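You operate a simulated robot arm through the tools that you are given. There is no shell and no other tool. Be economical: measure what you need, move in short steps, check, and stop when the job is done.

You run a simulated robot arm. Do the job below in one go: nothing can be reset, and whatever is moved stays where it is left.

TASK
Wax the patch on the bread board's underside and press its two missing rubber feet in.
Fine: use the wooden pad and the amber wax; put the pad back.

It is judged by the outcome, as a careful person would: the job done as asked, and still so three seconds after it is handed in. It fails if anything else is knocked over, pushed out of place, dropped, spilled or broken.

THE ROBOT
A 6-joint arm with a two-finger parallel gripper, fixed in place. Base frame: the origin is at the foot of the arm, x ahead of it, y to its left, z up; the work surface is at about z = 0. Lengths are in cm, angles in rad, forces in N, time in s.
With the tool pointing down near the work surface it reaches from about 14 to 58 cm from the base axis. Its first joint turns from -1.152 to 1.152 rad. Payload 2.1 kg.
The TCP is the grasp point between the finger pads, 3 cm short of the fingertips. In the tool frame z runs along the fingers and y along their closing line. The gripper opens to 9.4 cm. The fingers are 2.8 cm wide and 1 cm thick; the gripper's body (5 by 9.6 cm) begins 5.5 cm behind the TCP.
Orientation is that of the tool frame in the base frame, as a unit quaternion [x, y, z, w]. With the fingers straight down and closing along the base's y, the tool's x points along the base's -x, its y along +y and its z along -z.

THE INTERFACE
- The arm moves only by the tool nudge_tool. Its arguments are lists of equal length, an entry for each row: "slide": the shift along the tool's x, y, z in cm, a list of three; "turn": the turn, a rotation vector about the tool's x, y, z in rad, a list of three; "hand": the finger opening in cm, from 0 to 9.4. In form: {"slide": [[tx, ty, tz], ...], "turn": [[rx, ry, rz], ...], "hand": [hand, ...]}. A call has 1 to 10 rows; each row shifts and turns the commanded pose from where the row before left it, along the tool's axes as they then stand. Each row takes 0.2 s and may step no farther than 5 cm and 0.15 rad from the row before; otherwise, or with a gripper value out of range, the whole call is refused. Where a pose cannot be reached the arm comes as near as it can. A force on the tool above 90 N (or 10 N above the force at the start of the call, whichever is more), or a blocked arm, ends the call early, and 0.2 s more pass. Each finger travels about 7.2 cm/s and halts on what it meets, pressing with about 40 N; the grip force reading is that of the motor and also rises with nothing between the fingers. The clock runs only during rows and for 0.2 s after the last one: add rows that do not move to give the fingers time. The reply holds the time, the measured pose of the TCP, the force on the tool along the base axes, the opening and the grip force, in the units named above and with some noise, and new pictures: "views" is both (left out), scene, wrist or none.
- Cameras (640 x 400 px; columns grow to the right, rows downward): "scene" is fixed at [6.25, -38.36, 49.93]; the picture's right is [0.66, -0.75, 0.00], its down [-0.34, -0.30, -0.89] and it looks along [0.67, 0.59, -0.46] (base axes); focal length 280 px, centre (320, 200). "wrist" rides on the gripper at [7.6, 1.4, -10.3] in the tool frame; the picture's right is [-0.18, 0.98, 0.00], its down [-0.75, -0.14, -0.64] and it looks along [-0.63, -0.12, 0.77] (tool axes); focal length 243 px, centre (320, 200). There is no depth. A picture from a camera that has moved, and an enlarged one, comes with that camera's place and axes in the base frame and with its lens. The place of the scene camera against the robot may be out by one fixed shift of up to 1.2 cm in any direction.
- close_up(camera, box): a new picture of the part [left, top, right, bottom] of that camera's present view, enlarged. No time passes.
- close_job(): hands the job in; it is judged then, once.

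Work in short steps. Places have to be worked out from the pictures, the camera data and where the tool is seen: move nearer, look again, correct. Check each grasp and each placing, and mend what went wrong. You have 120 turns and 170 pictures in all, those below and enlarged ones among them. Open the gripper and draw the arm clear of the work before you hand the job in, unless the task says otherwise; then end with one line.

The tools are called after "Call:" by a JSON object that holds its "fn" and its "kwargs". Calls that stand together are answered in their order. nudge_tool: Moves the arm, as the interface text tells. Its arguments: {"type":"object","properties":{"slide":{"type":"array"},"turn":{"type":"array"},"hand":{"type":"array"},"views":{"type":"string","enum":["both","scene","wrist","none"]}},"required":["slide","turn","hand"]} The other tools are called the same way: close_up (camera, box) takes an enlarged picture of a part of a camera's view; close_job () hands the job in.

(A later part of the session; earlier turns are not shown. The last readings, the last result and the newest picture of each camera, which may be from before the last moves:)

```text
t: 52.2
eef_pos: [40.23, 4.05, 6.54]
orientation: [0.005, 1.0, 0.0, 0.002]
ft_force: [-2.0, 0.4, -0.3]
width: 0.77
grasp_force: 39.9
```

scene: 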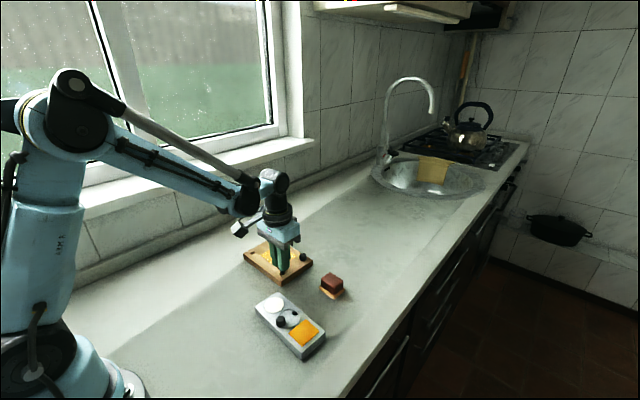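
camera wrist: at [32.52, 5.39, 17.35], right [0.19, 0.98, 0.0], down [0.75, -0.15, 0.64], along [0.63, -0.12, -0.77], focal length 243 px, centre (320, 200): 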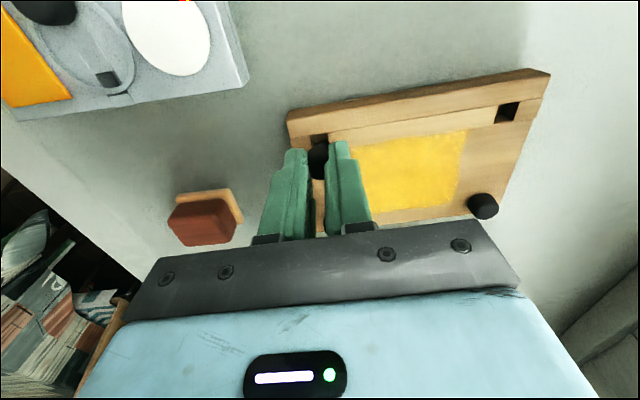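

Call:
{"fn": "nudge_tool", "kwargs": {"slide": [[0, 0, 0.2], [0, 0, 0.2], [0, 0, 0]], "turn": [[0, 0, 0], [0, 0, 0], [0, 0, 0]], "hand": [0.6, 0.6, 0.6]}}

Call:
{"fn": "close_up", "kwargs": {"camera": "scene", "box": [265, 245, 325, 295]}}

Call:
{"fn": "close_up", "kwargs": {"camera": "wrist", "box": [260, 90, 380, 180]}}

```text
t: 53.0
eef_pos: [40.21, 3.95, 6.09]
orientation: [0.004, 1.0, 0.0, 0.0]
ft_force: [-1.6, -0.2, -0.4]
width: 1.49
grasp_force: 40.1
camera wrist: at [32.58, 5.36, 16.4], right [0.19, 0.98, 0.0], down [0.75, -0.15, 0.64], along [0.63, -0.12, -0.77], focal length 243 px, centre (320, 200)
```

scene: 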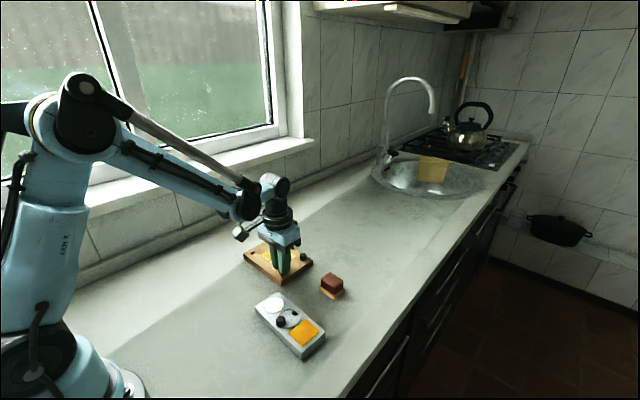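
wrist: 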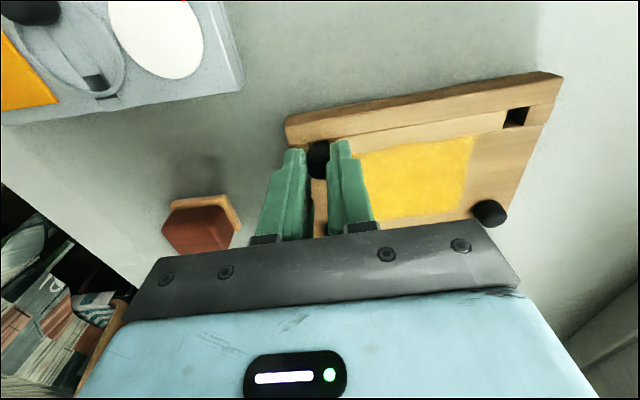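

```text
8.00 times, centred on (295, 270) of scene
camera zoom: at [6.25, -38.36, 49.93], right [0.66, -0.75, 0.0], down [-0.34, -0.3, -0.89], along [0.67, 0.59, -0.46], focal length 2239 px, centre (520, -360)
```

zoom: 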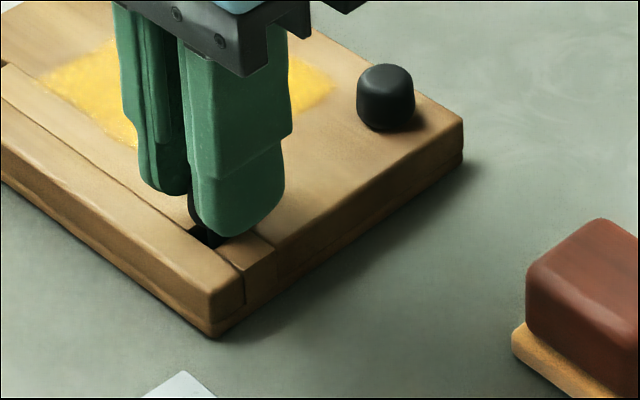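

```text
4.44 times, centred on (320, 135) of wrist
camera zoom: at [32.58, 5.36, 16.4], right [0.19, 0.98, 0.0], down [0.75, -0.15, 0.64], along [0.63, -0.12, -0.77], focal length 1078 px, centre (320, 489)
```

zoom: 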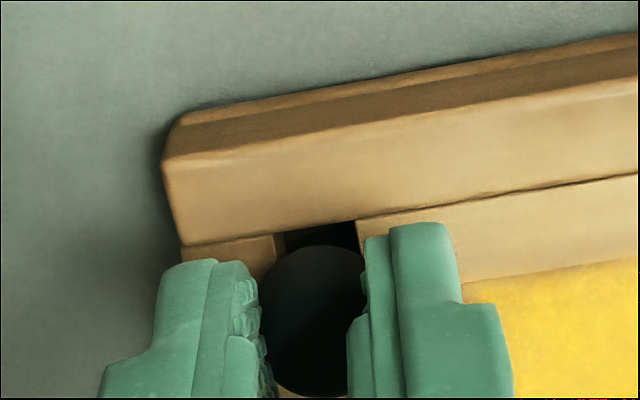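

The stem is entering freely. I'll continue down and watch the force.

Call:
{"fn": "nudge_tool", "kwargs": {"slide": [[0, 0, 0.2], [0, 0, 0.2], [0, 0, 0.1], [0, 0, 0]], "turn": [[0, 0, 0], [0, 0, 0], [0, 0, 0], [0, 0, 0]], "hand": [0.6, 0.6, 0.6, 0.6], "views": "none"}}

```text
t: 54.0
eef_pos: [40.16, 3.96, 5.61]
orientation: [0.005, 1.0, 0.0, 0.001]
ft_force: [-3.3, 1.3, 10.5]
width: 1.48
grasp_force: 39.3
```

Resistance is building at 10 N. I'll keep pressing.

Call:
{"fn": "nudge_tool", "kwargs": {"slide": [[0, 0, 0.1], [0, 0, 0.1], [0, 0, 0]], "turn": [[0, 0, 0], [0, 0, 0], [0, 0, 0]], "hand": [0.3, 0.3, 0.3]}}

Call:
{"fn": "close_up", "kwargs": {"camera": "scene", "box": [265, 245, 325, 295]}}

Call:
{"fn": "close_up", "kwargs": {"camera": "wrist", "box": [260, 90, 380, 180]}}

```text
t: 54.8
eef_pos: [40.22, 3.95, 5.62]
orientation: [0.003, 1.0, 0.001, 0.002]
ft_force: [-9.0, 1.0, 71.4]
width: 1.48
grasp_force: 40.4
camera wrist: at [32.62, 5.34, 15.83], right [0.19, 0.98, 0.0], down [0.75, -0.15, 0.64], along [0.63, -0.12, -0.77], focal length 243 px, centre (320, 200)
```

scene: 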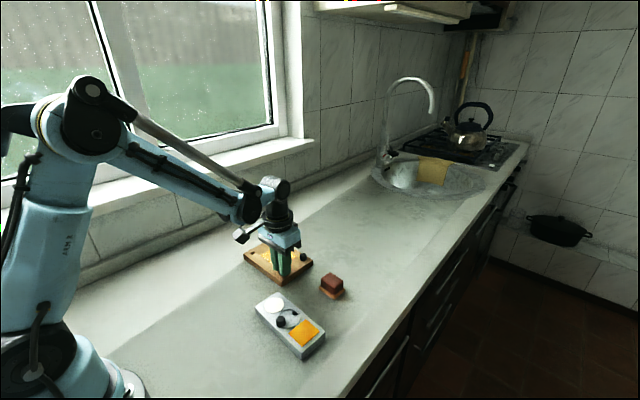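
wrist: 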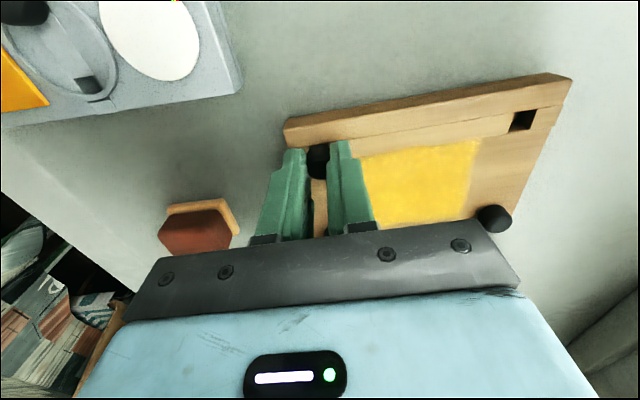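

```text
8.00 times, centred on (295, 270) of scene
camera zoom: at [6.22, -38.36, 49.94], right [0.66, -0.75, 0.0], down [-0.34, -0.3, -0.89], along [0.67, 0.59, -0.46], focal length 2239 px, centre (520, -360)
```

zoom: 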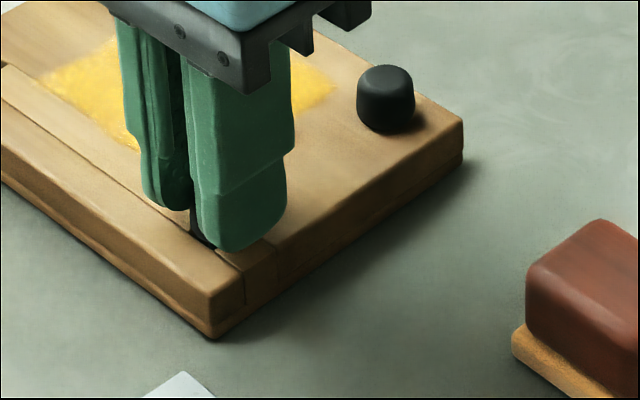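

```text
4.44 times, centred on (320, 135) of wrist
camera zoom: at [32.62, 5.34, 15.83], right [0.19, 0.98, 0.0], down [0.75, -0.15, 0.64], along [0.63, -0.12, -0.77], focal length 1078 px, centre (320, 489)
```

zoom: 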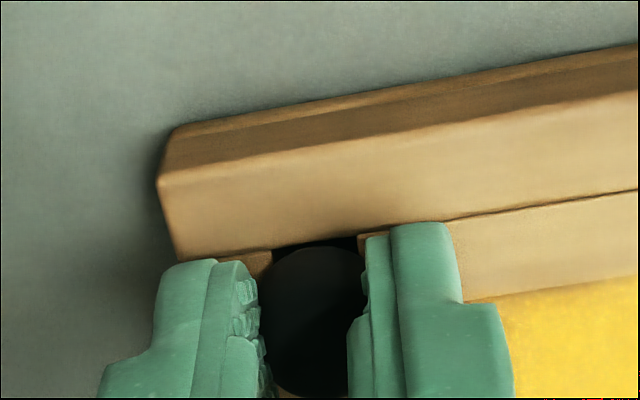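

It seats at 71 N, and the TCP height matches a full seat. I'll release and inspect.

Call:
{"fn": "nudge_tool", "kwargs": {"slide": [[0, 0, -0.2], [0, 0, 0], [0, 0, 0], [0, 0, -3], [2, 0, -4], [2, 0, -4], [0, 0, 0]], "turn": [[0, 0, 0], [0, 0, 0], [0, 0, 0], [0, 0, 0], [0, 0, 0], [0, 0, 0], [0, 0, 0]], "hand": [1.2, 3, 4, 4, 4, 4, 4]}}

Call:
{"fn": "close_up", "kwargs": {"camera": "scene", "box": [240, 230, 325, 295]}}

Call:
{"fn": "close_up", "kwargs": {"camera": "wrist", "box": [240, 90, 460, 230]}}

```text
t: 56.4
eef_pos: [36.23, 3.92, 16.64]
orientation: [0.004, 1.0, 0.0, 0.001]
ft_force: [0.7, -0.2, 0.7]
width: 4.0
grasp_force: 0.0
camera wrist: at [28.61, 5.34, 26.97], right [0.19, 0.98, 0.0], down [0.75, -0.15, 0.64], along [0.63, -0.12, -0.77], focal length 243 px, centre (320, 200)
```

scene: 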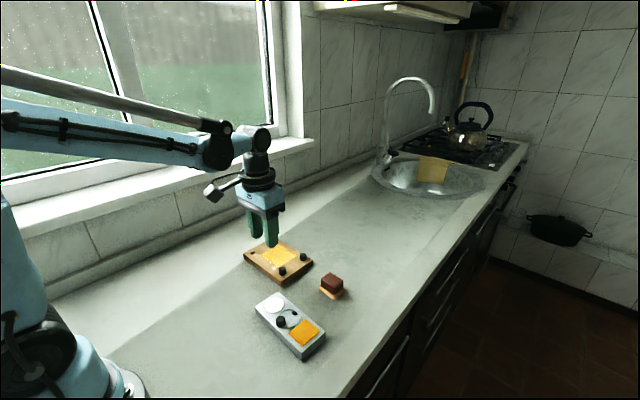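
wrist: 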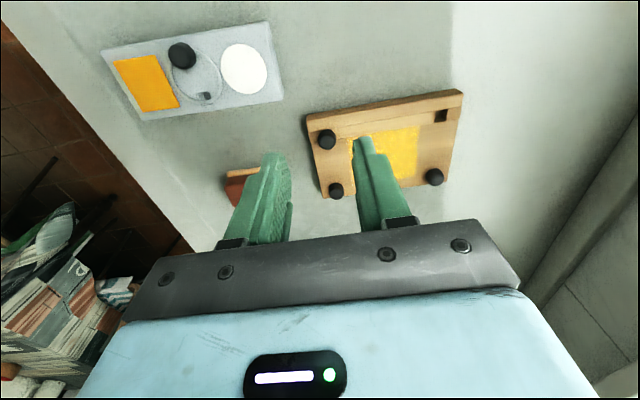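

```text
6.15 times, centred on (282, 262) of scene
camera zoom: at [6.25, -38.36, 49.93], right [0.66, -0.75, 0.0], down [-0.34, -0.3, -0.89], along [0.67, 0.59, -0.46], focal length 1722 px, centre (551, -185)
```

zoom: 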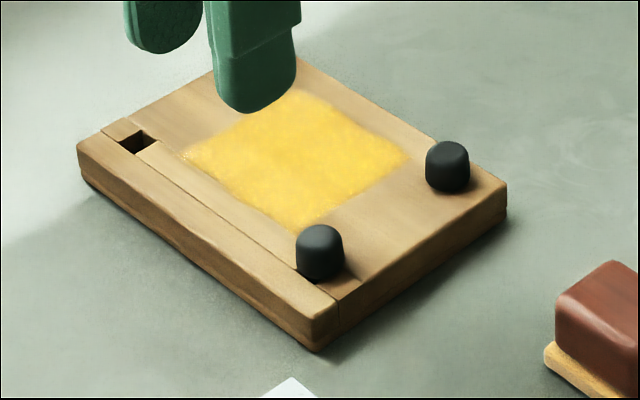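

```text
2.86 times, centred on (350, 160) of wrist
camera zoom: at [28.61, 5.34, 26.97], right [0.19, 0.98, 0.0], down [0.75, -0.15, 0.64], along [0.63, -0.12, -0.77], focal length 693 px, centre (234, 314)
```

zoom: 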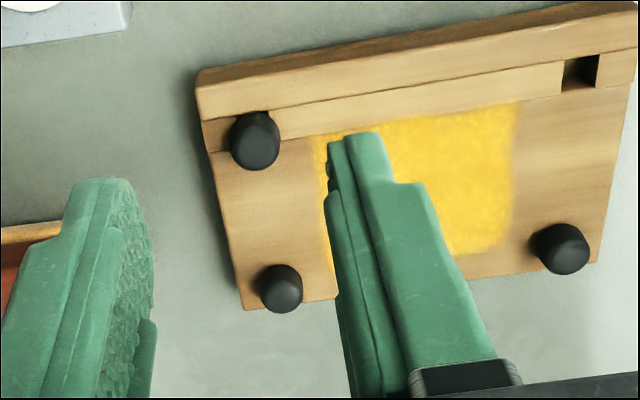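

The new foot may stand slightly proud of the old ones. I'll compare them in enlarged views.

Call:
{"fn": "close_up", "kwargs": {"camera": "scene", "box": [272, 246, 316, 284]}}

Call:
{"fn": "close_up", "kwargs": {"camera": "wrist", "box": [300, 115, 360, 205]}}

```text
10.53 times, centred on (294, 265) of scene
camera zoom: at [6.25, -38.36, 49.93], right [0.66, -0.75, 0.0], down [-0.34, -0.3, -0.89], along [0.67, 0.59, -0.46], focal length 2946 px, centre (594, -484)
```

zoom: 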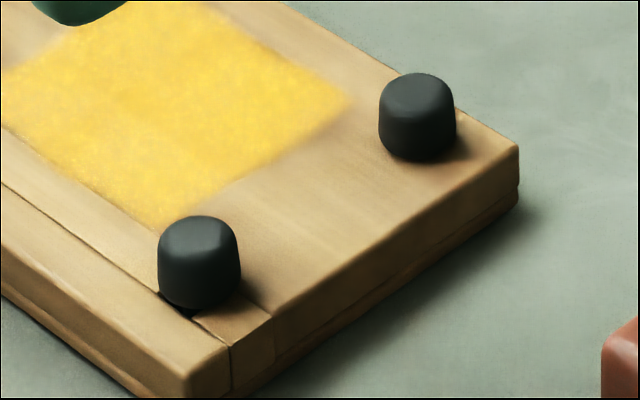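

```text
4.44 times, centred on (330, 160) of wrist
camera zoom: at [28.61, 5.34, 26.97], right [0.19, 0.98, 0.0], down [0.75, -0.15, 0.64], along [0.63, -0.12, -0.77], focal length 1078 px, centre (276, 378)
```

zoom: 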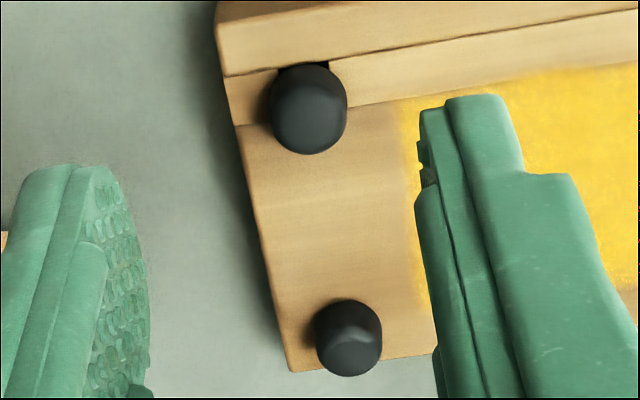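

The proportions match (1.14 height-to-width for both), so the first foot is seated. Next I'll go to the second foot at about (30.1, -7.06).

Call:
{"fn": "nudge_tool", "kwargs": {"slide": [[2.04, -3.66, 0], [2.04, -3.66, 0], [2.04, -3.66, 0], [0, 0, 3.5], [0, 0, 3.5], [0, 0, 0]], "turn": [[0, 0, 0], [0, 0, 0], [0, 0, 0], [0, 0, 0.042], [0, 0, 0], [0, 0, 0]], "hand": [4.5, 4.5, 4.5, 4.5, 4.5, 4.5]}}

Call:
{"fn": "close_up", "kwargs": {"camera": "wrist", "box": [240, 80, 400, 180]}}

```text
t: 57.8
eef_pos: [29.52, -6.96, 9.45]
orientation: [0.025, 1.0, 0.0, 0.001]
ft_force: [-0.7, 0.0, -0.3]
width: 4.48
grasp_force: 0.0
camera wrist: at [22.09, -5.15, 19.76], right [0.23, 0.97, 0.0], down [0.74, -0.18, 0.64], along [0.63, -0.15, -0.77], focal length 243 px, centre (320, 200)
```

scene: 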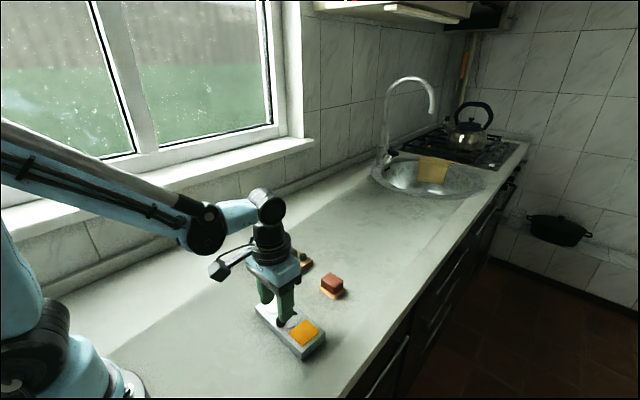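
wrist: 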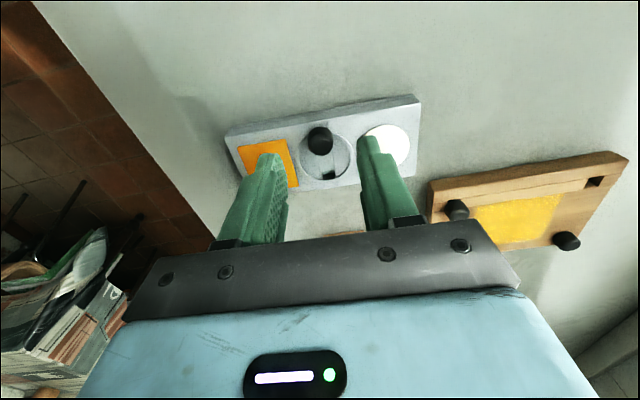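

```text
4.00 times, centred on (320, 130) of wrist
camera zoom: at [22.09, -5.15, 19.76], right [0.23, 0.97, 0.0], down [0.74, -0.18, 0.64], along [0.63, -0.15, -0.77], focal length 970 px, centre (320, 480)
```

zoom: 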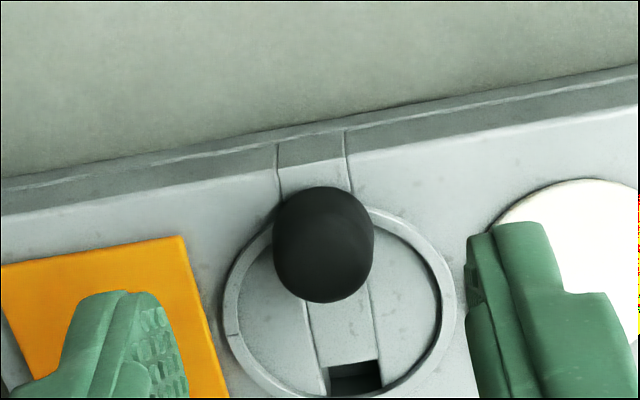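

The foot is about 0.5 cm further out in x. I'll correct, narrow the opening to clear the wax discs, descend and grip.

Call:
{"fn": "nudge_tool", "kwargs": {"slide": [[-0.5, 0.05, 0], [0, 0, 2], [0, 0, 1.62], [0, 0, 0], [0, 0, 0], [0, 0, 0], [0, 0, 0]], "turn": [[0, 0, 0], [0, 0, 0], [0, 0, 0], [0, 0, 0], [0, 0, 0], [0, 0, 0], [0, 0, 0]], "hand": [3.4, 3.4, 3.4, 2, 1, 1, 1]}}

Call:
{"fn": "close_up", "kwargs": {"camera": "wrist", "box": [240, 80, 400, 200]}}

Call:
{"fn": "close_up", "kwargs": {"camera": "scene", "box": [245, 280, 325, 340]}}

```text
t: 59.4
eef_pos: [30.38, -6.97, 5.94]
orientation: [0.025, 1.0, 0.0, 0.002]
ft_force: [0.1, -0.3, 0.0]
width: 1.03
grasp_force: 39.5
camera wrist: at [22.83, -5.21, 16.22], right [0.23, 0.97, 0.0], down [0.74, -0.18, 0.64], along [0.63, -0.15, -0.77], focal length 243 px, centre (320, 200)
```

scene: 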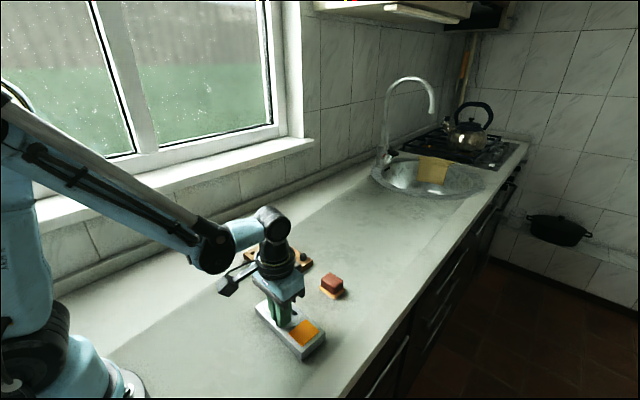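
wrist: 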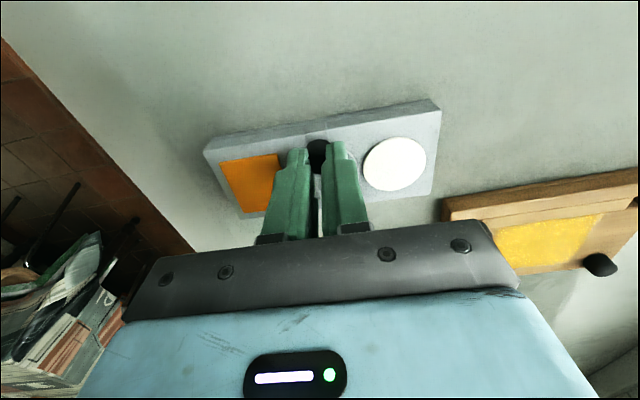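

```text
3.33 times, centred on (320, 140) of wrist
camera zoom: at [22.83, -5.21, 16.22], right [0.23, 0.97, 0.0], down [0.74, -0.18, 0.64], along [0.63, -0.15, -0.77], focal length 809 px, centre (320, 400)
```

zoom: 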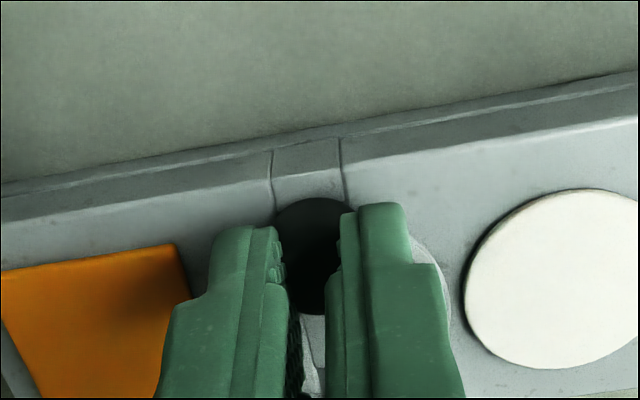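

```text
6.67 times, centred on (285, 310) of scene
camera zoom: at [6.25, -38.36, 49.93], right [0.66, -0.75, 0.0], down [-0.34, -0.3, -0.89], along [0.67, 0.59, -0.46], focal length 1866 px, centre (553, -533)
```

zoom: 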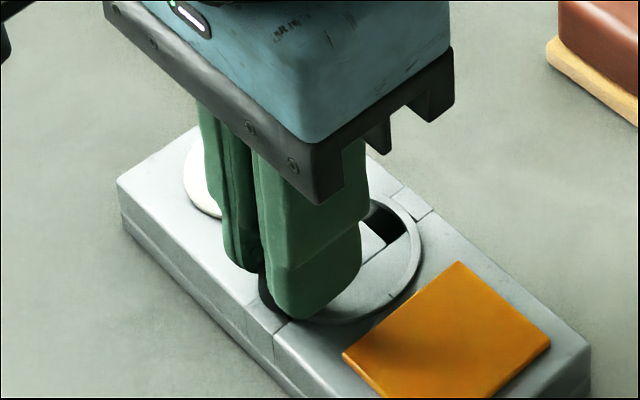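

The foot sits about 0.4 cm off the finger centre toward the base. I'll open, re-centre and re-grip.

Call:
{"fn": "nudge_tool", "kwargs": {"slide": [[0, 0, 0], [0, 0, 0], [0.4, 0, 0], [0, 0, 0], [0, 0, 0], [0, 0, 0], [0, 0, 0]], "turn": [[0, 0, 0], [0, 0, 0], [0, 0, 0], [0, 0, 0], [0, 0, 0], [0, 0, 0], [0, 0, 0]], "hand": [3, 3.2, 3.2, 3.2, 1.5, 1, 1], "views": "wrist"}}

Call:
{"fn": "close_up", "kwargs": {"camera": "wrist", "box": [240, 80, 400, 200]}}

```text
t: 61.0
eef_pos: [29.93, -6.91, 5.89]
orientation: [0.025, 1.0, 0.0, 0.001]
ft_force: [0.1, -0.2, 0.0]
width: 1.24
grasp_force: 31.7
camera wrist: at [22.44, -5.19, 16.26], right [0.23, 0.97, 0.0], down [0.74, -0.18, 0.64], along [0.63, -0.15, -0.77], focal length 243 px, centre (320, 200)
```

wrist: 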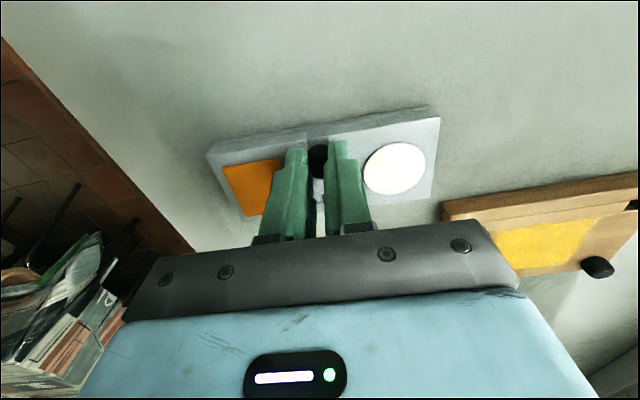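

```text
3.33 times, centred on (320, 140) of wrist
camera zoom: at [22.44, -5.19, 16.26], right [0.23, 0.97, 0.0], down [0.74, -0.18, 0.64], along [0.63, -0.15, -0.77], focal length 809 px, centre (320, 400)
```

zoom: 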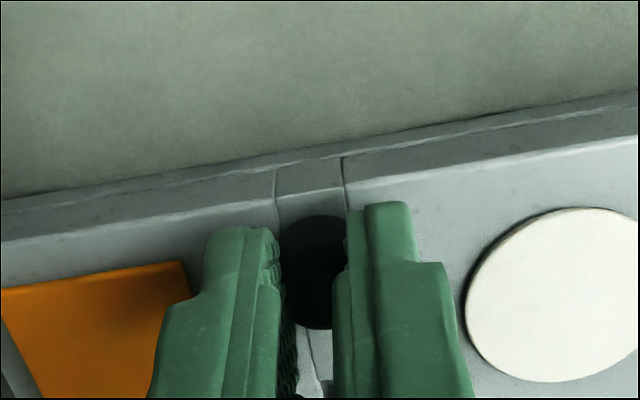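

The foot is now centred. I'll lift it out and look.

Call:
{"fn": "nudge_tool", "kwargs": {"slide": [[0, 0, -1], [0, 0, -2], [0, 0, -4], [0, 0, 0]], "turn": [[0, 0, 0], [0, 0, 0], [0, 0, 0], [0, 0, -0.042]], "hand": [0.7, 0.7, 0.7, 0.7]}}

Call:
{"fn": "close_up", "kwargs": {"camera": "wrist", "box": [240, 80, 400, 200]}}

```text
t: 62.0
eef_pos: [30.07, -6.91, 12.94]
orientation: [0.005, 1.0, 0.0, 0.001]
ft_force: [0.1, -0.4, -0.2]
width: 0.84
grasp_force: 39.3
camera wrist: at [22.45, -5.46, 23.29], right [0.19, 0.98, 0.0], down [0.75, -0.15, 0.64], along [0.63, -0.12, -0.77], focal length 243 px, centre (320, 200)
```

scene: 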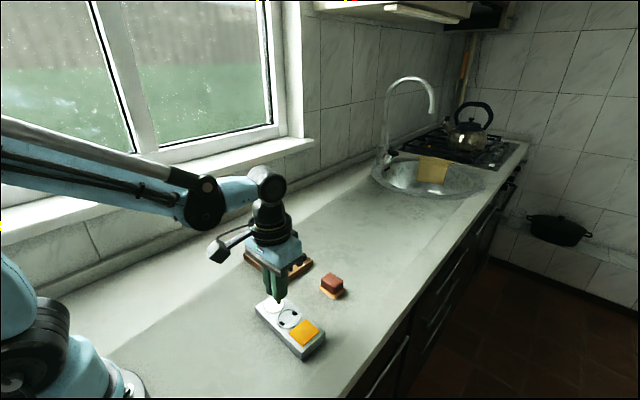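
wrist: 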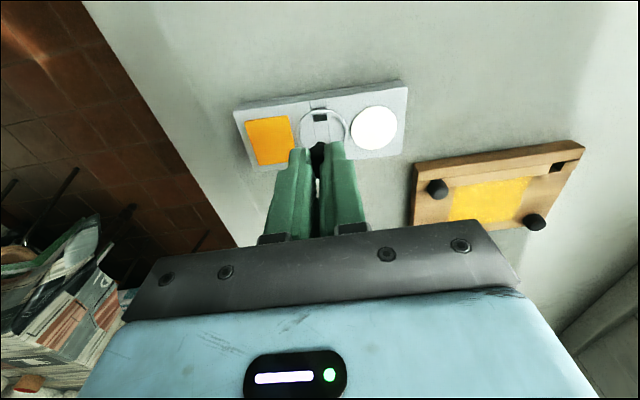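

```text
3.33 times, centred on (320, 140) of wrist
camera zoom: at [22.45, -5.46, 23.29], right [0.19, 0.98, 0.0], down [0.75, -0.15, 0.64], along [0.63, -0.12, -0.77], focal length 809 px, centre (320, 400)
```

zoom: 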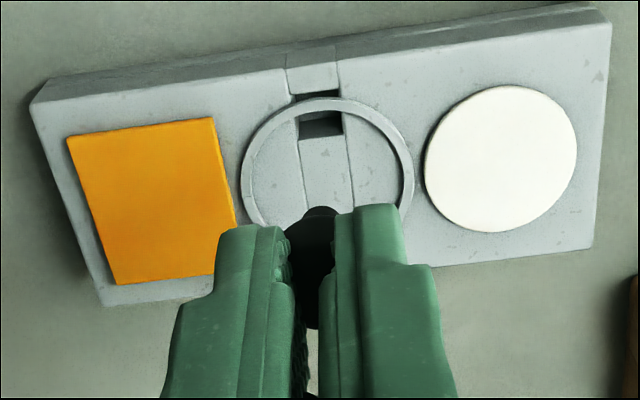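

The second foot is held straight. I'll carry it above the far hole, to about (40.27, 15.97).

Call:
{"fn": "nudge_tool", "kwargs": {"slide": [[-1.68, 3.83, 0], [-1.68, 3.83, 0], [-1.68, 3.83, 0], [-1.68, 3.83, 0], [-1.68, 3.83, 0], [-1.68, 3.83, 0], [0, 0, 3], [0, 0, 0]], "turn": [[0, 0, 0], [0, 0, 0], [0, 0, 0], [0, 0, 0], [0, 0, 0], [0, 0, 0], [0, 0, 0], [0, 0, 0]], "hand": [0.7, 0.7, 0.7, 0.7, 0.7, 0.7, 0.7, 0.7]}}

Call:
{"fn": "close_up", "kwargs": {"camera": "wrist", "box": [240, 80, 400, 200]}}

```text
t: 63.8
eef_pos: [40.37, 16.25, 9.77]
orientation: [0.003, 1.0, 0.0, 0.0]
ft_force: [0.3, 0.0, -0.6]
width: 1.03
grasp_force: 39.4
camera wrist: at [32.76, 17.64, 20.19], right [0.19, 0.98, 0.0], down [0.75, -0.15, 0.64], along [0.63, -0.12, -0.77], focal length 243 px, centre (320, 200)
```

scene: 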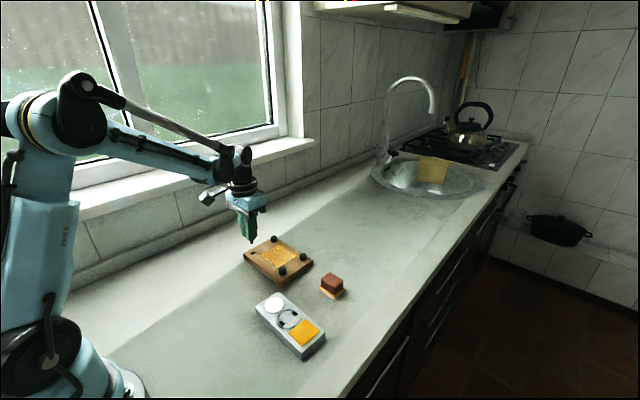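
wrist: 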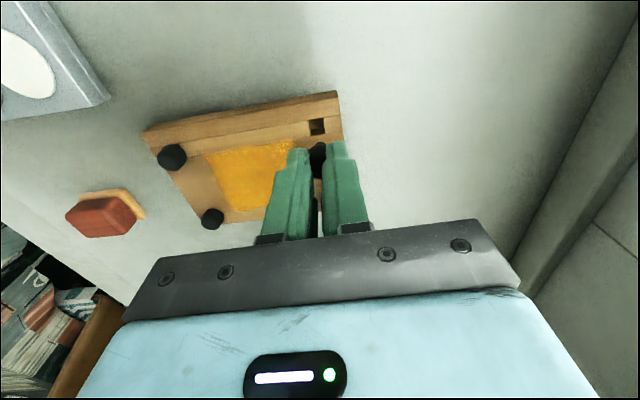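

```text
3.33 times, centred on (320, 140) of wrist
camera zoom: at [32.76, 17.64, 20.19], right [0.19, 0.98, 0.0], down [0.75, -0.15, 0.64], along [0.63, -0.12, -0.77], focal length 809 px, centre (320, 400)
```

zoom: 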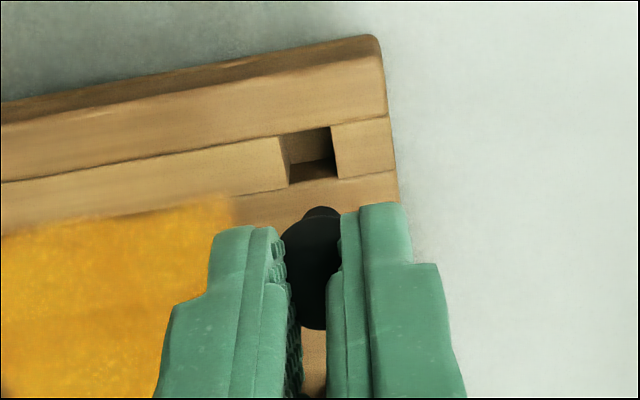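

The hole is 0.26 cm to the -y side and 0.07 cm further out. I'll correct and descend to just above the board.

Call:
{"fn": "nudge_tool", "kwargs": {"slide": [[-0.07, -0.26, 1.5], [0, 0, 1.2], [0, 0, 0]], "turn": [[0, 0, 0], [0, 0, 0], [0, 0, 0]], "hand": [0.7, 0.7, 0.7]}}

Call:
{"fn": "close_up", "kwargs": {"camera": "wrist", "box": [260, 90, 380, 180]}}

Call:
{"fn": "close_up", "kwargs": {"camera": "scene", "box": [235, 220, 295, 270]}}

```text
t: 64.6
eef_pos: [40.38, 15.79, 7.38]
orientation: [0.005, 1.0, -0.001, 0.001]
ft_force: [0.5, -0.4, -0.3]
width: 0.83
grasp_force: 39.9
camera wrist: at [32.81, 17.23, 17.59], right [0.19, 0.98, 0.0], down [0.75, -0.15, 0.64], along [0.63, -0.12, -0.77], focal length 243 px, centre (320, 200)
```

scene: 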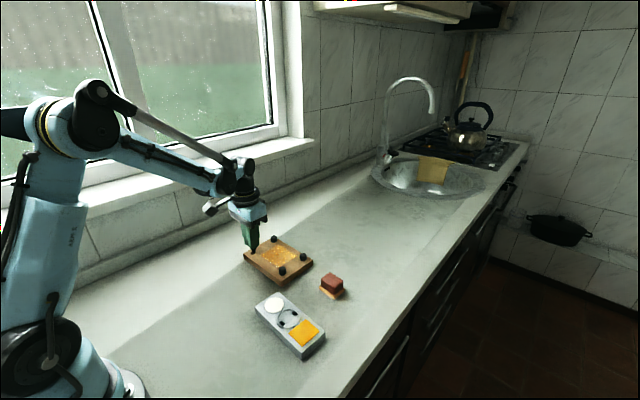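
wrist: 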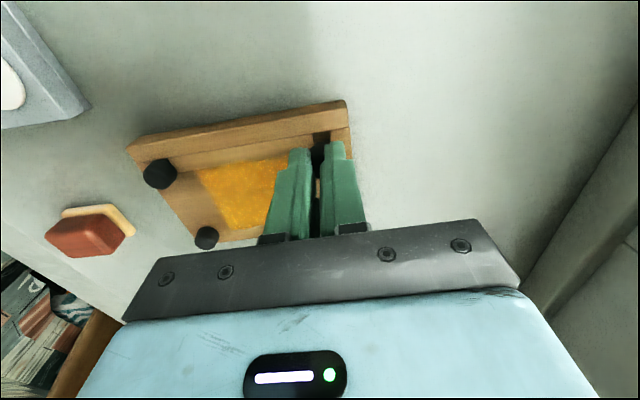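

```text
4.44 times, centred on (320, 135) of wrist
camera zoom: at [32.81, 17.23, 17.59], right [0.19, 0.98, 0.0], down [0.75, -0.15, 0.64], along [0.63, -0.12, -0.77], focal length 1078 px, centre (320, 489)
```

zoom: 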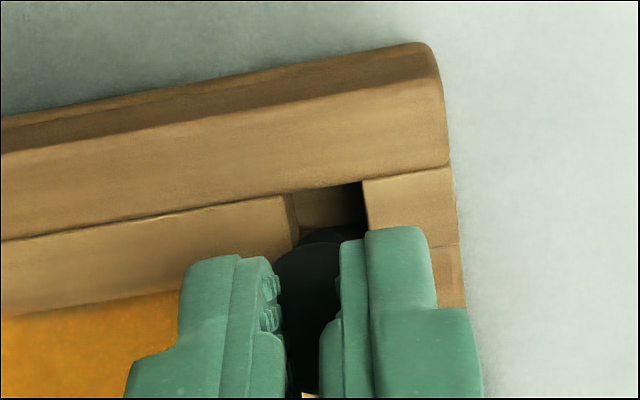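

```text
8.00 times, centred on (265, 245) of scene
camera zoom: at [6.25, -38.36, 49.93], right [0.66, -0.75, 0.0], down [-0.34, -0.3, -0.89], along [0.67, 0.59, -0.46], focal length 2239 px, centre (760, -160)
```

zoom: 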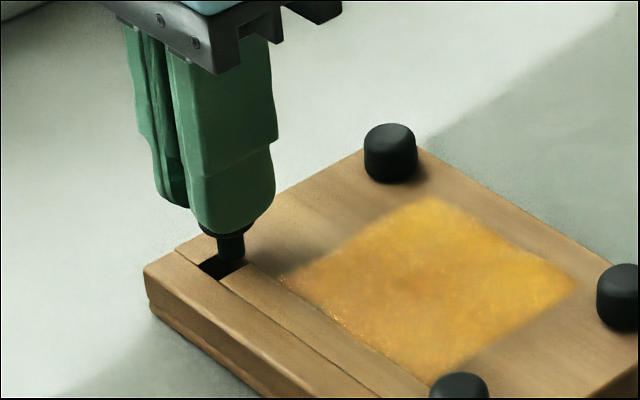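

The stem is nearly aligned, so I'll nudge +y by 0.08 and lower gently.

Call:
{"fn": "nudge_tool", "kwargs": {"slide": [[0, 0.08, 0.2], [0, 0, 0.3], [0, 0, 0.2], [0, 0, 0]], "turn": [[0, 0, 0], [0, 0, 0], [0, 0, 0], [0, 0, 0]], "hand": [0.7, 0.7, 0.7, 0.7]}}

Call:
{"fn": "close_up", "kwargs": {"camera": "wrist", "box": [260, 90, 380, 180]}}

Call:
{"fn": "close_up", "kwargs": {"camera": "scene", "box": [235, 220, 295, 270]}}

```text
t: 65.6
eef_pos: [40.44, 15.86, 6.44]
orientation: [0.005, 1.0, 0.001, 0.001]
ft_force: [-1.1, 0.9, 4.3]
width: 1.35
grasp_force: 29.3
camera wrist: at [32.82, 17.23, 16.79], right [0.19, 0.98, 0.0], down [0.75, -0.15, 0.64], along [0.63, -0.12, -0.77], focal length 243 px, centre (320, 200)
```

scene: 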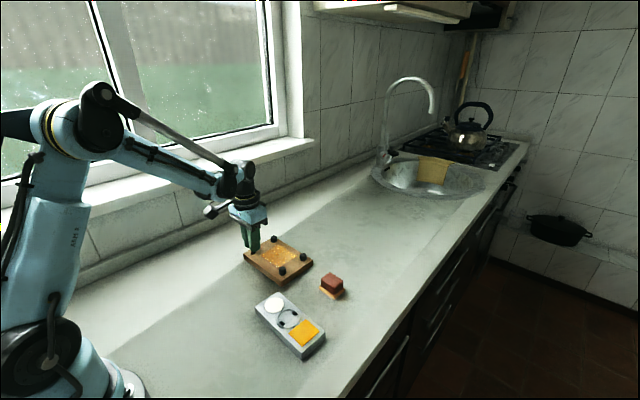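
wrist: 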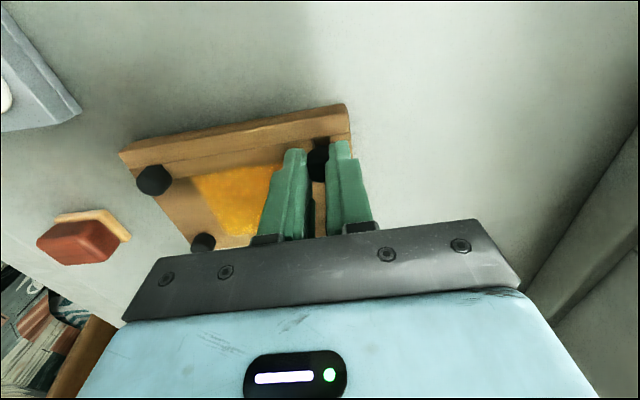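

```text
4.44 times, centred on (320, 135) of wrist
camera zoom: at [32.82, 17.23, 16.79], right [0.19, 0.98, 0.0], down [0.75, -0.15, 0.64], along [0.63, -0.12, -0.77], focal length 1078 px, centre (320, 489)
```

zoom: 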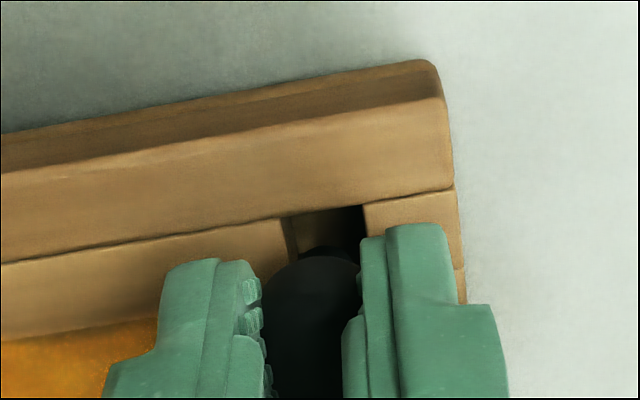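

```text
8.00 times, centred on (265, 245) of scene
camera zoom: at [6.25, -38.36, 49.93], right [0.66, -0.75, 0.0], down [-0.34, -0.3, -0.89], along [0.67, 0.59, -0.46], focal length 2239 px, centre (760, -160)
```

zoom: 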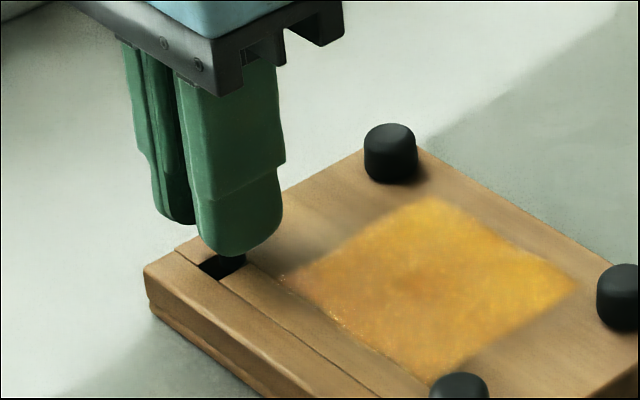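

The stem appears about 0.2 cm too far in +x and is touching the rim with 4 N. I'll lift a touch, shift back, and lower.

Call:
{"fn": "nudge_tool", "kwargs": {"slide": [[0, 0, -0.3], [0.2, 0.03, 0], [0, 0, 0.2], [0, 0, 0.2], [0, 0, 0]], "turn": [[0, 0, 0], [0, 0, 0], [0, 0, 0], [0, 0, 0], [0, 0, 0]], "hand": [0.7, 0.7, 0.7, 0.7, 0.7]}}

Call:
{"fn": "close_up", "kwargs": {"camera": "wrist", "box": [260, 90, 380, 180]}}

Call:
{"fn": "close_up", "kwargs": {"camera": "scene", "box": [235, 220, 295, 270]}}

```text
t: 66.8
eef_pos: [40.27, 15.83, 6.51]
orientation: [0.005, 1.0, 0.0, 0.001]
ft_force: [0.7, -0.1, -0.2]
width: 1.46
grasp_force: 40.2
camera wrist: at [32.63, 17.21, 16.75], right [0.19, 0.98, 0.0], down [0.75, -0.15, 0.64], along [0.63, -0.12, -0.77], focal length 243 px, centre (320, 200)
```

scene: 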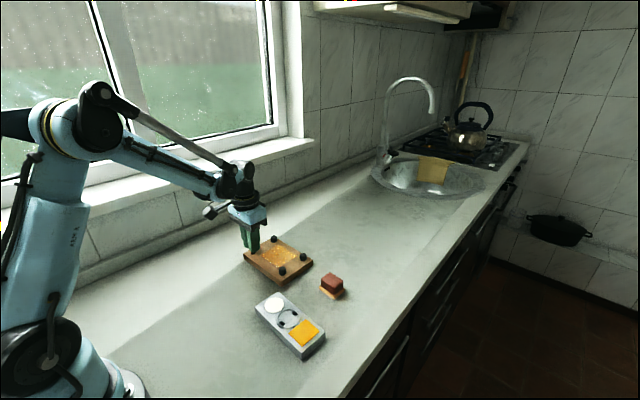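
wrist: 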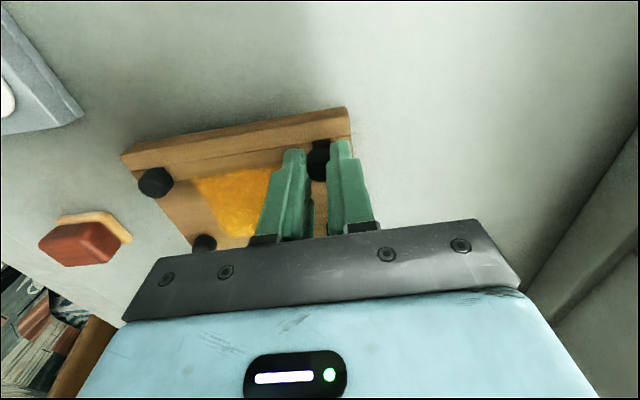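

```text
4.44 times, centred on (320, 135) of wrist
camera zoom: at [32.63, 17.21, 16.75], right [0.19, 0.98, 0.0], down [0.75, -0.15, 0.64], along [0.63, -0.12, -0.77], focal length 1078 px, centre (320, 489)
```

zoom: 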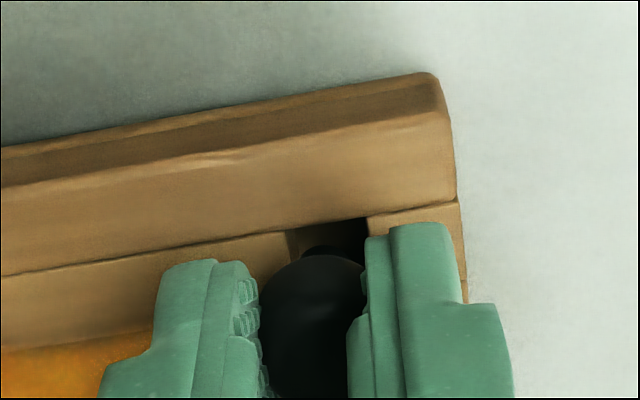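

```text
8.00 times, centred on (265, 245) of scene
camera zoom: at [6.25, -38.36, 49.93], right [0.66, -0.75, 0.0], down [-0.34, -0.3, -0.89], along [0.67, 0.59, -0.46], focal length 2239 px, centre (760, -160)
```

zoom: 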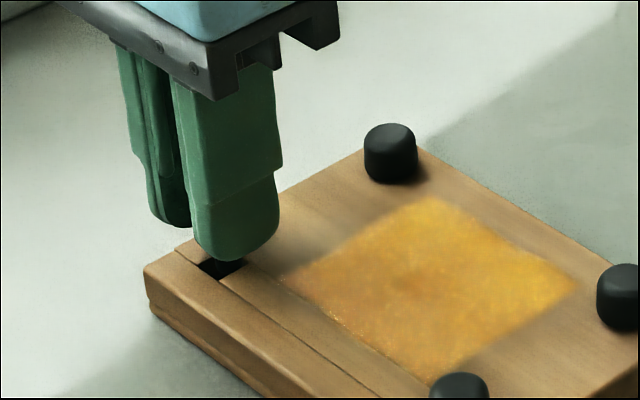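

No contact force now, so I'll add a slight +y and keep lowering.

Call:
{"fn": "nudge_tool", "kwargs": {"slide": [[0.03, 0.06, 0], [0, 0, 0.2], [0, 0, 0.2], [0, 0, 0]], "turn": [[0, 0, 0], [0, 0, 0], [0, 0, 0], [0, 0, 0]], "hand": [0.6, 0.6, 0.6, 0.6], "views": "none"}}

Call:
{"fn": "close_up", "kwargs": {"camera": "wrist", "box": [260, 90, 380, 180]}}

Call:
{"fn": "close_up", "kwargs": {"camera": "scene", "box": [235, 220, 295, 270]}}

```text
t: 67.8
eef_pos: [40.25, 15.84, 6.06]
orientation: [0.006, 1.0, -0.001, 0.001]
ft_force: [0.1, -0.4, 0.6]
width: 1.53
grasp_force: 40.1
```

```text
4.44 times, centred on (320, 135) of wrist
camera zoom: at [32.62, 17.32, 16.34], right [0.19, 0.98, 0.0], down [0.75, -0.15, 0.64], along [0.63, -0.12, -0.77], focal length 1078 px, centre (320, 489)
```

zoom: 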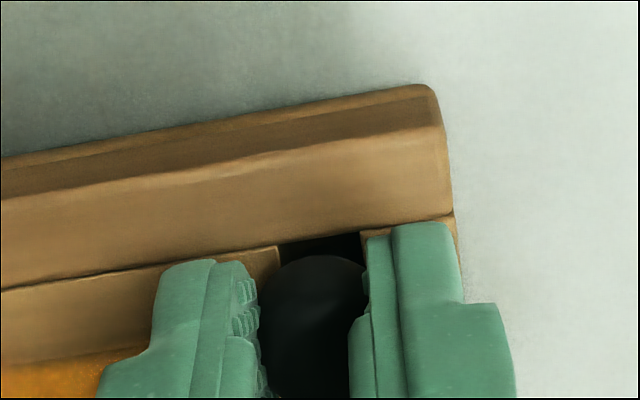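

```text
8.00 times, centred on (265, 245) of scene
camera zoom: at [6.25, -38.36, 49.93], right [0.66, -0.75, 0.0], down [-0.34, -0.3, -0.89], along [0.67, 0.59, -0.46], focal length 2239 px, centre (760, -160)
```

zoom: 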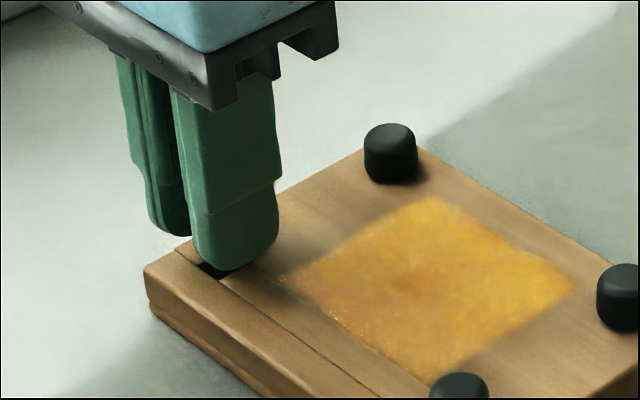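

The stem is sliding in without resistance and looks just like the first one did. I'll press it home.

Call:
{"fn": "nudge_tool", "kwargs": {"slide": [[0, 0, 0.2], [0, 0, 0.15], [0, 0, 0.1], [0, 0, 0]], "turn": [[0, 0, 0], [0, 0, 0], [0, 0, 0], [0, 0, 0]], "hand": [0.4, 0.4, 0.4, 0.4], "views": "none"}}

```text
t: 68.8
eef_pos: [40.31, 15.84, 5.6]
orientation: [0.005, 1.0, -0.001, 0.001]
ft_force: [0.6, -0.5, -0.3]
width: 1.49
grasp_force: 39.7
```

Call:
{"fn": "nudge_tool", "kwargs": {"slide": [[0, 0, 0.1], [0, 0, 0.1], [0, 0, 0]], "turn": [[0, 0, 0], [0, 0, 0], [0, 0, 0]], "hand": [0.3, 0.3, 0.3], "views": "none"}}

```text
t: 69.6
eef_pos: [40.37, 15.93, 5.46]
orientation: [0.004, 1.0, 0.001, 0.001]
ft_force: [0.0, 0.2, -0.5]
width: 1.5
grasp_force: 39.8
```

Call:
{"fn": "nudge_tool", "kwargs": {"slide": [[0, 0, 0.1], [0, 0, 0.1], [0, 0, 0]], "turn": [[0, 0, 0], [0, 0, 0], [0, 0, 0]], "hand": [0.3, 0.3, 0.3]}}

Call:
{"fn": "close_up", "kwargs": {"camera": "wrist", "box": [260, 90, 380, 180]}}

Call:
{"fn": "close_up", "kwargs": {"camera": "scene", "box": [235, 220, 295, 270]}}

```text
t: 70.4
eef_pos: [40.18, 15.85, 5.27]
orientation: [0.004, 1.0, 0.001, 0.001]
ft_force: [-0.7, -0.4, 39.4]
width: 1.49
grasp_force: 39.4
camera wrist: at [32.58, 17.32, 15.63], right [0.19, 0.98, 0.0], down [0.75, -0.15, 0.64], along [0.63, -0.12, -0.77], focal length 243 px, centre (320, 200)
```

scene: 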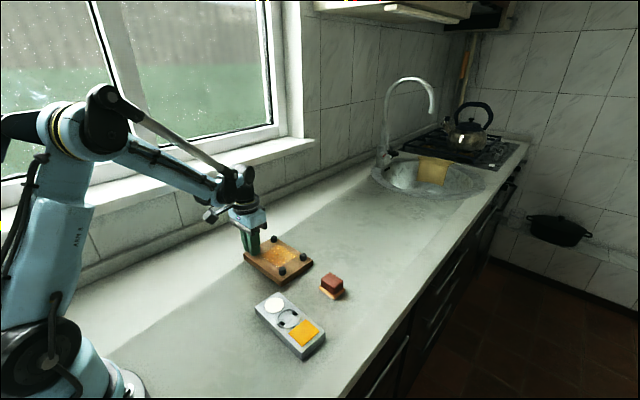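
wrist: 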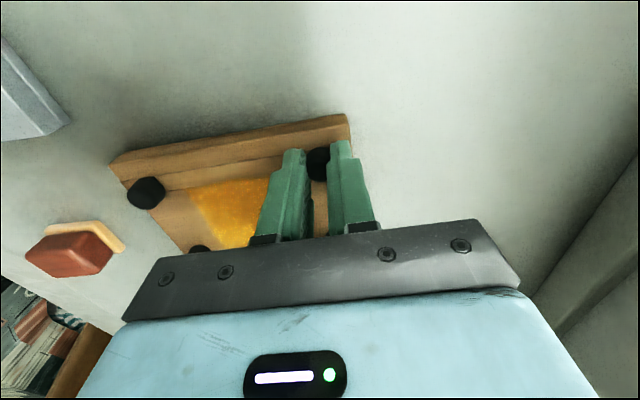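

```text
4.44 times, centred on (320, 135) of wrist
camera zoom: at [32.58, 17.32, 15.63], right [0.19, 0.98, 0.0], down [0.75, -0.15, 0.64], along [0.63, -0.12, -0.77], focal length 1078 px, centre (320, 489)
```

zoom: 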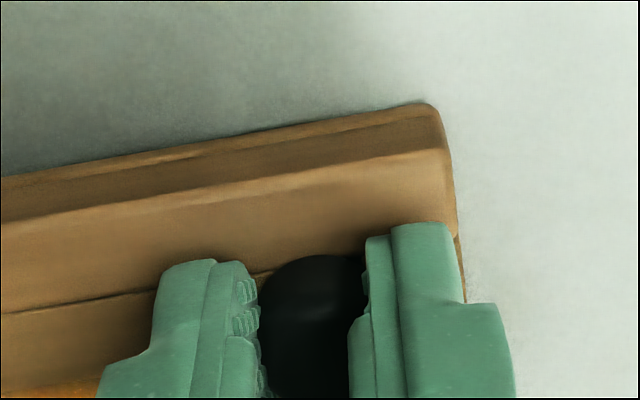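

```text
8.00 times, centred on (265, 245) of scene
camera zoom: at [6.24, -38.36, 49.93], right [0.66, -0.75, 0.0], down [-0.34, -0.3, -0.89], along [0.67, 0.59, -0.46], focal length 2239 px, centre (760, -160)
```

zoom: 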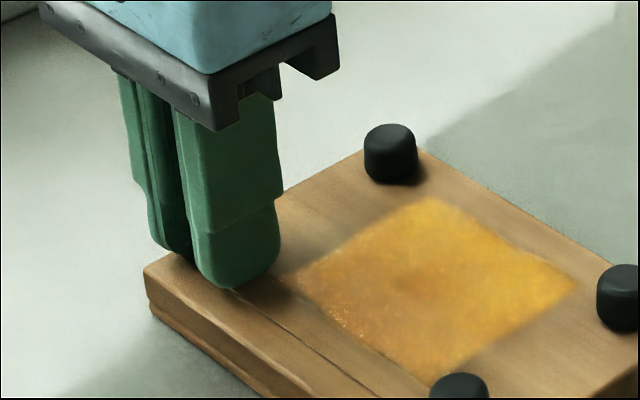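

Contact at 39 N. I'll press to about 70 N, then release and rise.

Call:
{"fn": "nudge_tool", "kwargs": {"slide": [[0, 0, 0.08], [0, 0, 0], [0, 0, 0]], "turn": [[0, 0, 0], [0, 0, 0], [0, 0, 0]], "hand": [0.3, 0.3, 0.3], "views": "none"}}

Call:
{"fn": "nudge_tool", "kwargs": {"slide": [[0, 0, -0.2], [0, 0, 0], [0, 0, 0], [0, 0, -3], [2, 0, -4], [2, 0, -4], [0, 0, 0]], "turn": [[0, 0, 0], [0, 0, 0], [0, 0, 0], [0, 0, 0], [0, 0, 0], [0, 0, 0], [0, 0, 0]], "hand": [1.2, 3, 4, 4, 4, 4, 4]}}

Call:
{"fn": "close_up", "kwargs": {"camera": "scene", "box": [240, 230, 320, 290]}}

Call:
{"fn": "close_up", "kwargs": {"camera": "wrist", "box": [160, 90, 380, 230]}}

```text
t: 71.2
eef_pos: [40.2, 15.94, 5.41]
orientation: [0.005, 1.0, 0.0, 0.001]
ft_force: [-1.8, -1.8, 56.7]
width: 1.49
grasp_force: 40.0
```

```text
t: 72.8
eef_pos: [36.26, 15.81, 16.31]
orientation: [0.004, 1.0, -0.002, 0.001]
ft_force: [0.1, 0.1, -0.8]
width: 3.99
grasp_force: 0.0
camera wrist: at [28.6, 17.24, 26.64], right [0.19, 0.98, 0.0], down [0.75, -0.15, 0.64], along [0.63, -0.12, -0.77], focal length 243 px, centre (320, 200)
```

scene: 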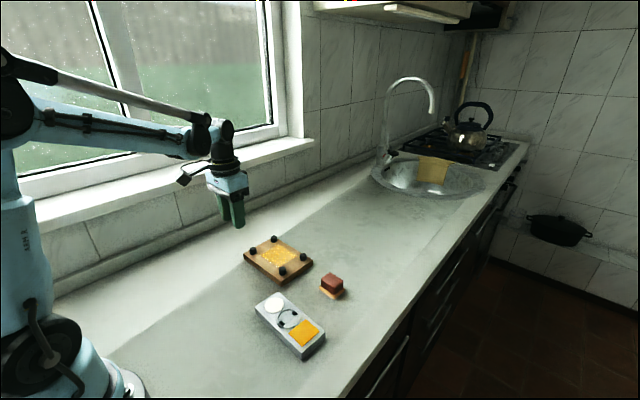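
wrist: 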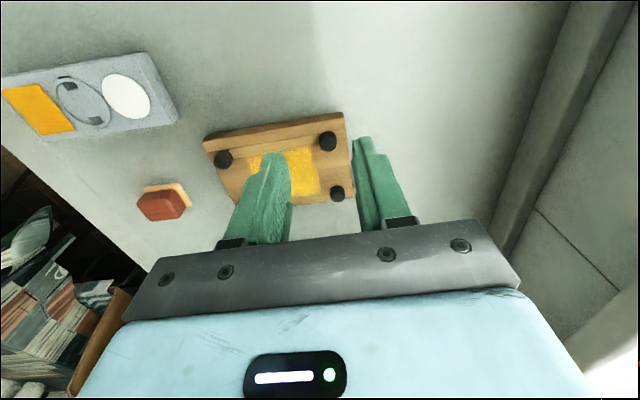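

```text
6.67 times, centred on (280, 260) of scene
camera zoom: at [6.25, -38.36, 49.93], right [0.66, -0.75, 0.0], down [-0.34, -0.3, -0.89], along [0.67, 0.59, -0.46], focal length 1866 px, centre (587, -200)
```

zoom: 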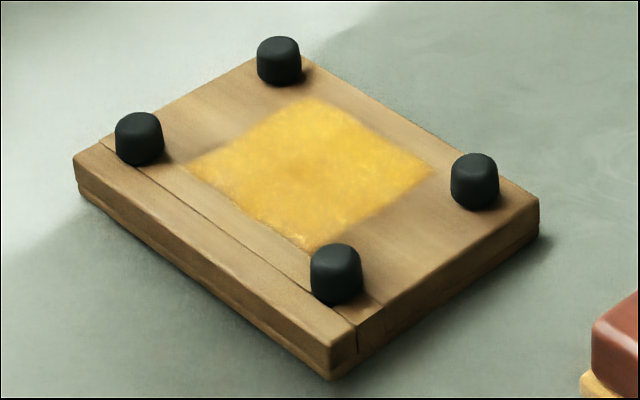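

```text
2.86 times, centred on (270, 160) of wrist
camera zoom: at [28.6, 17.24, 26.64], right [0.19, 0.98, 0.0], down [0.75, -0.15, 0.64], along [0.63, -0.12, -0.77], focal length 693 px, centre (463, 314)
```

zoom: 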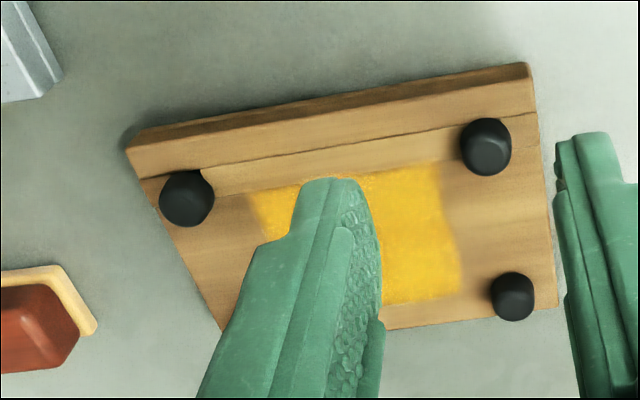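

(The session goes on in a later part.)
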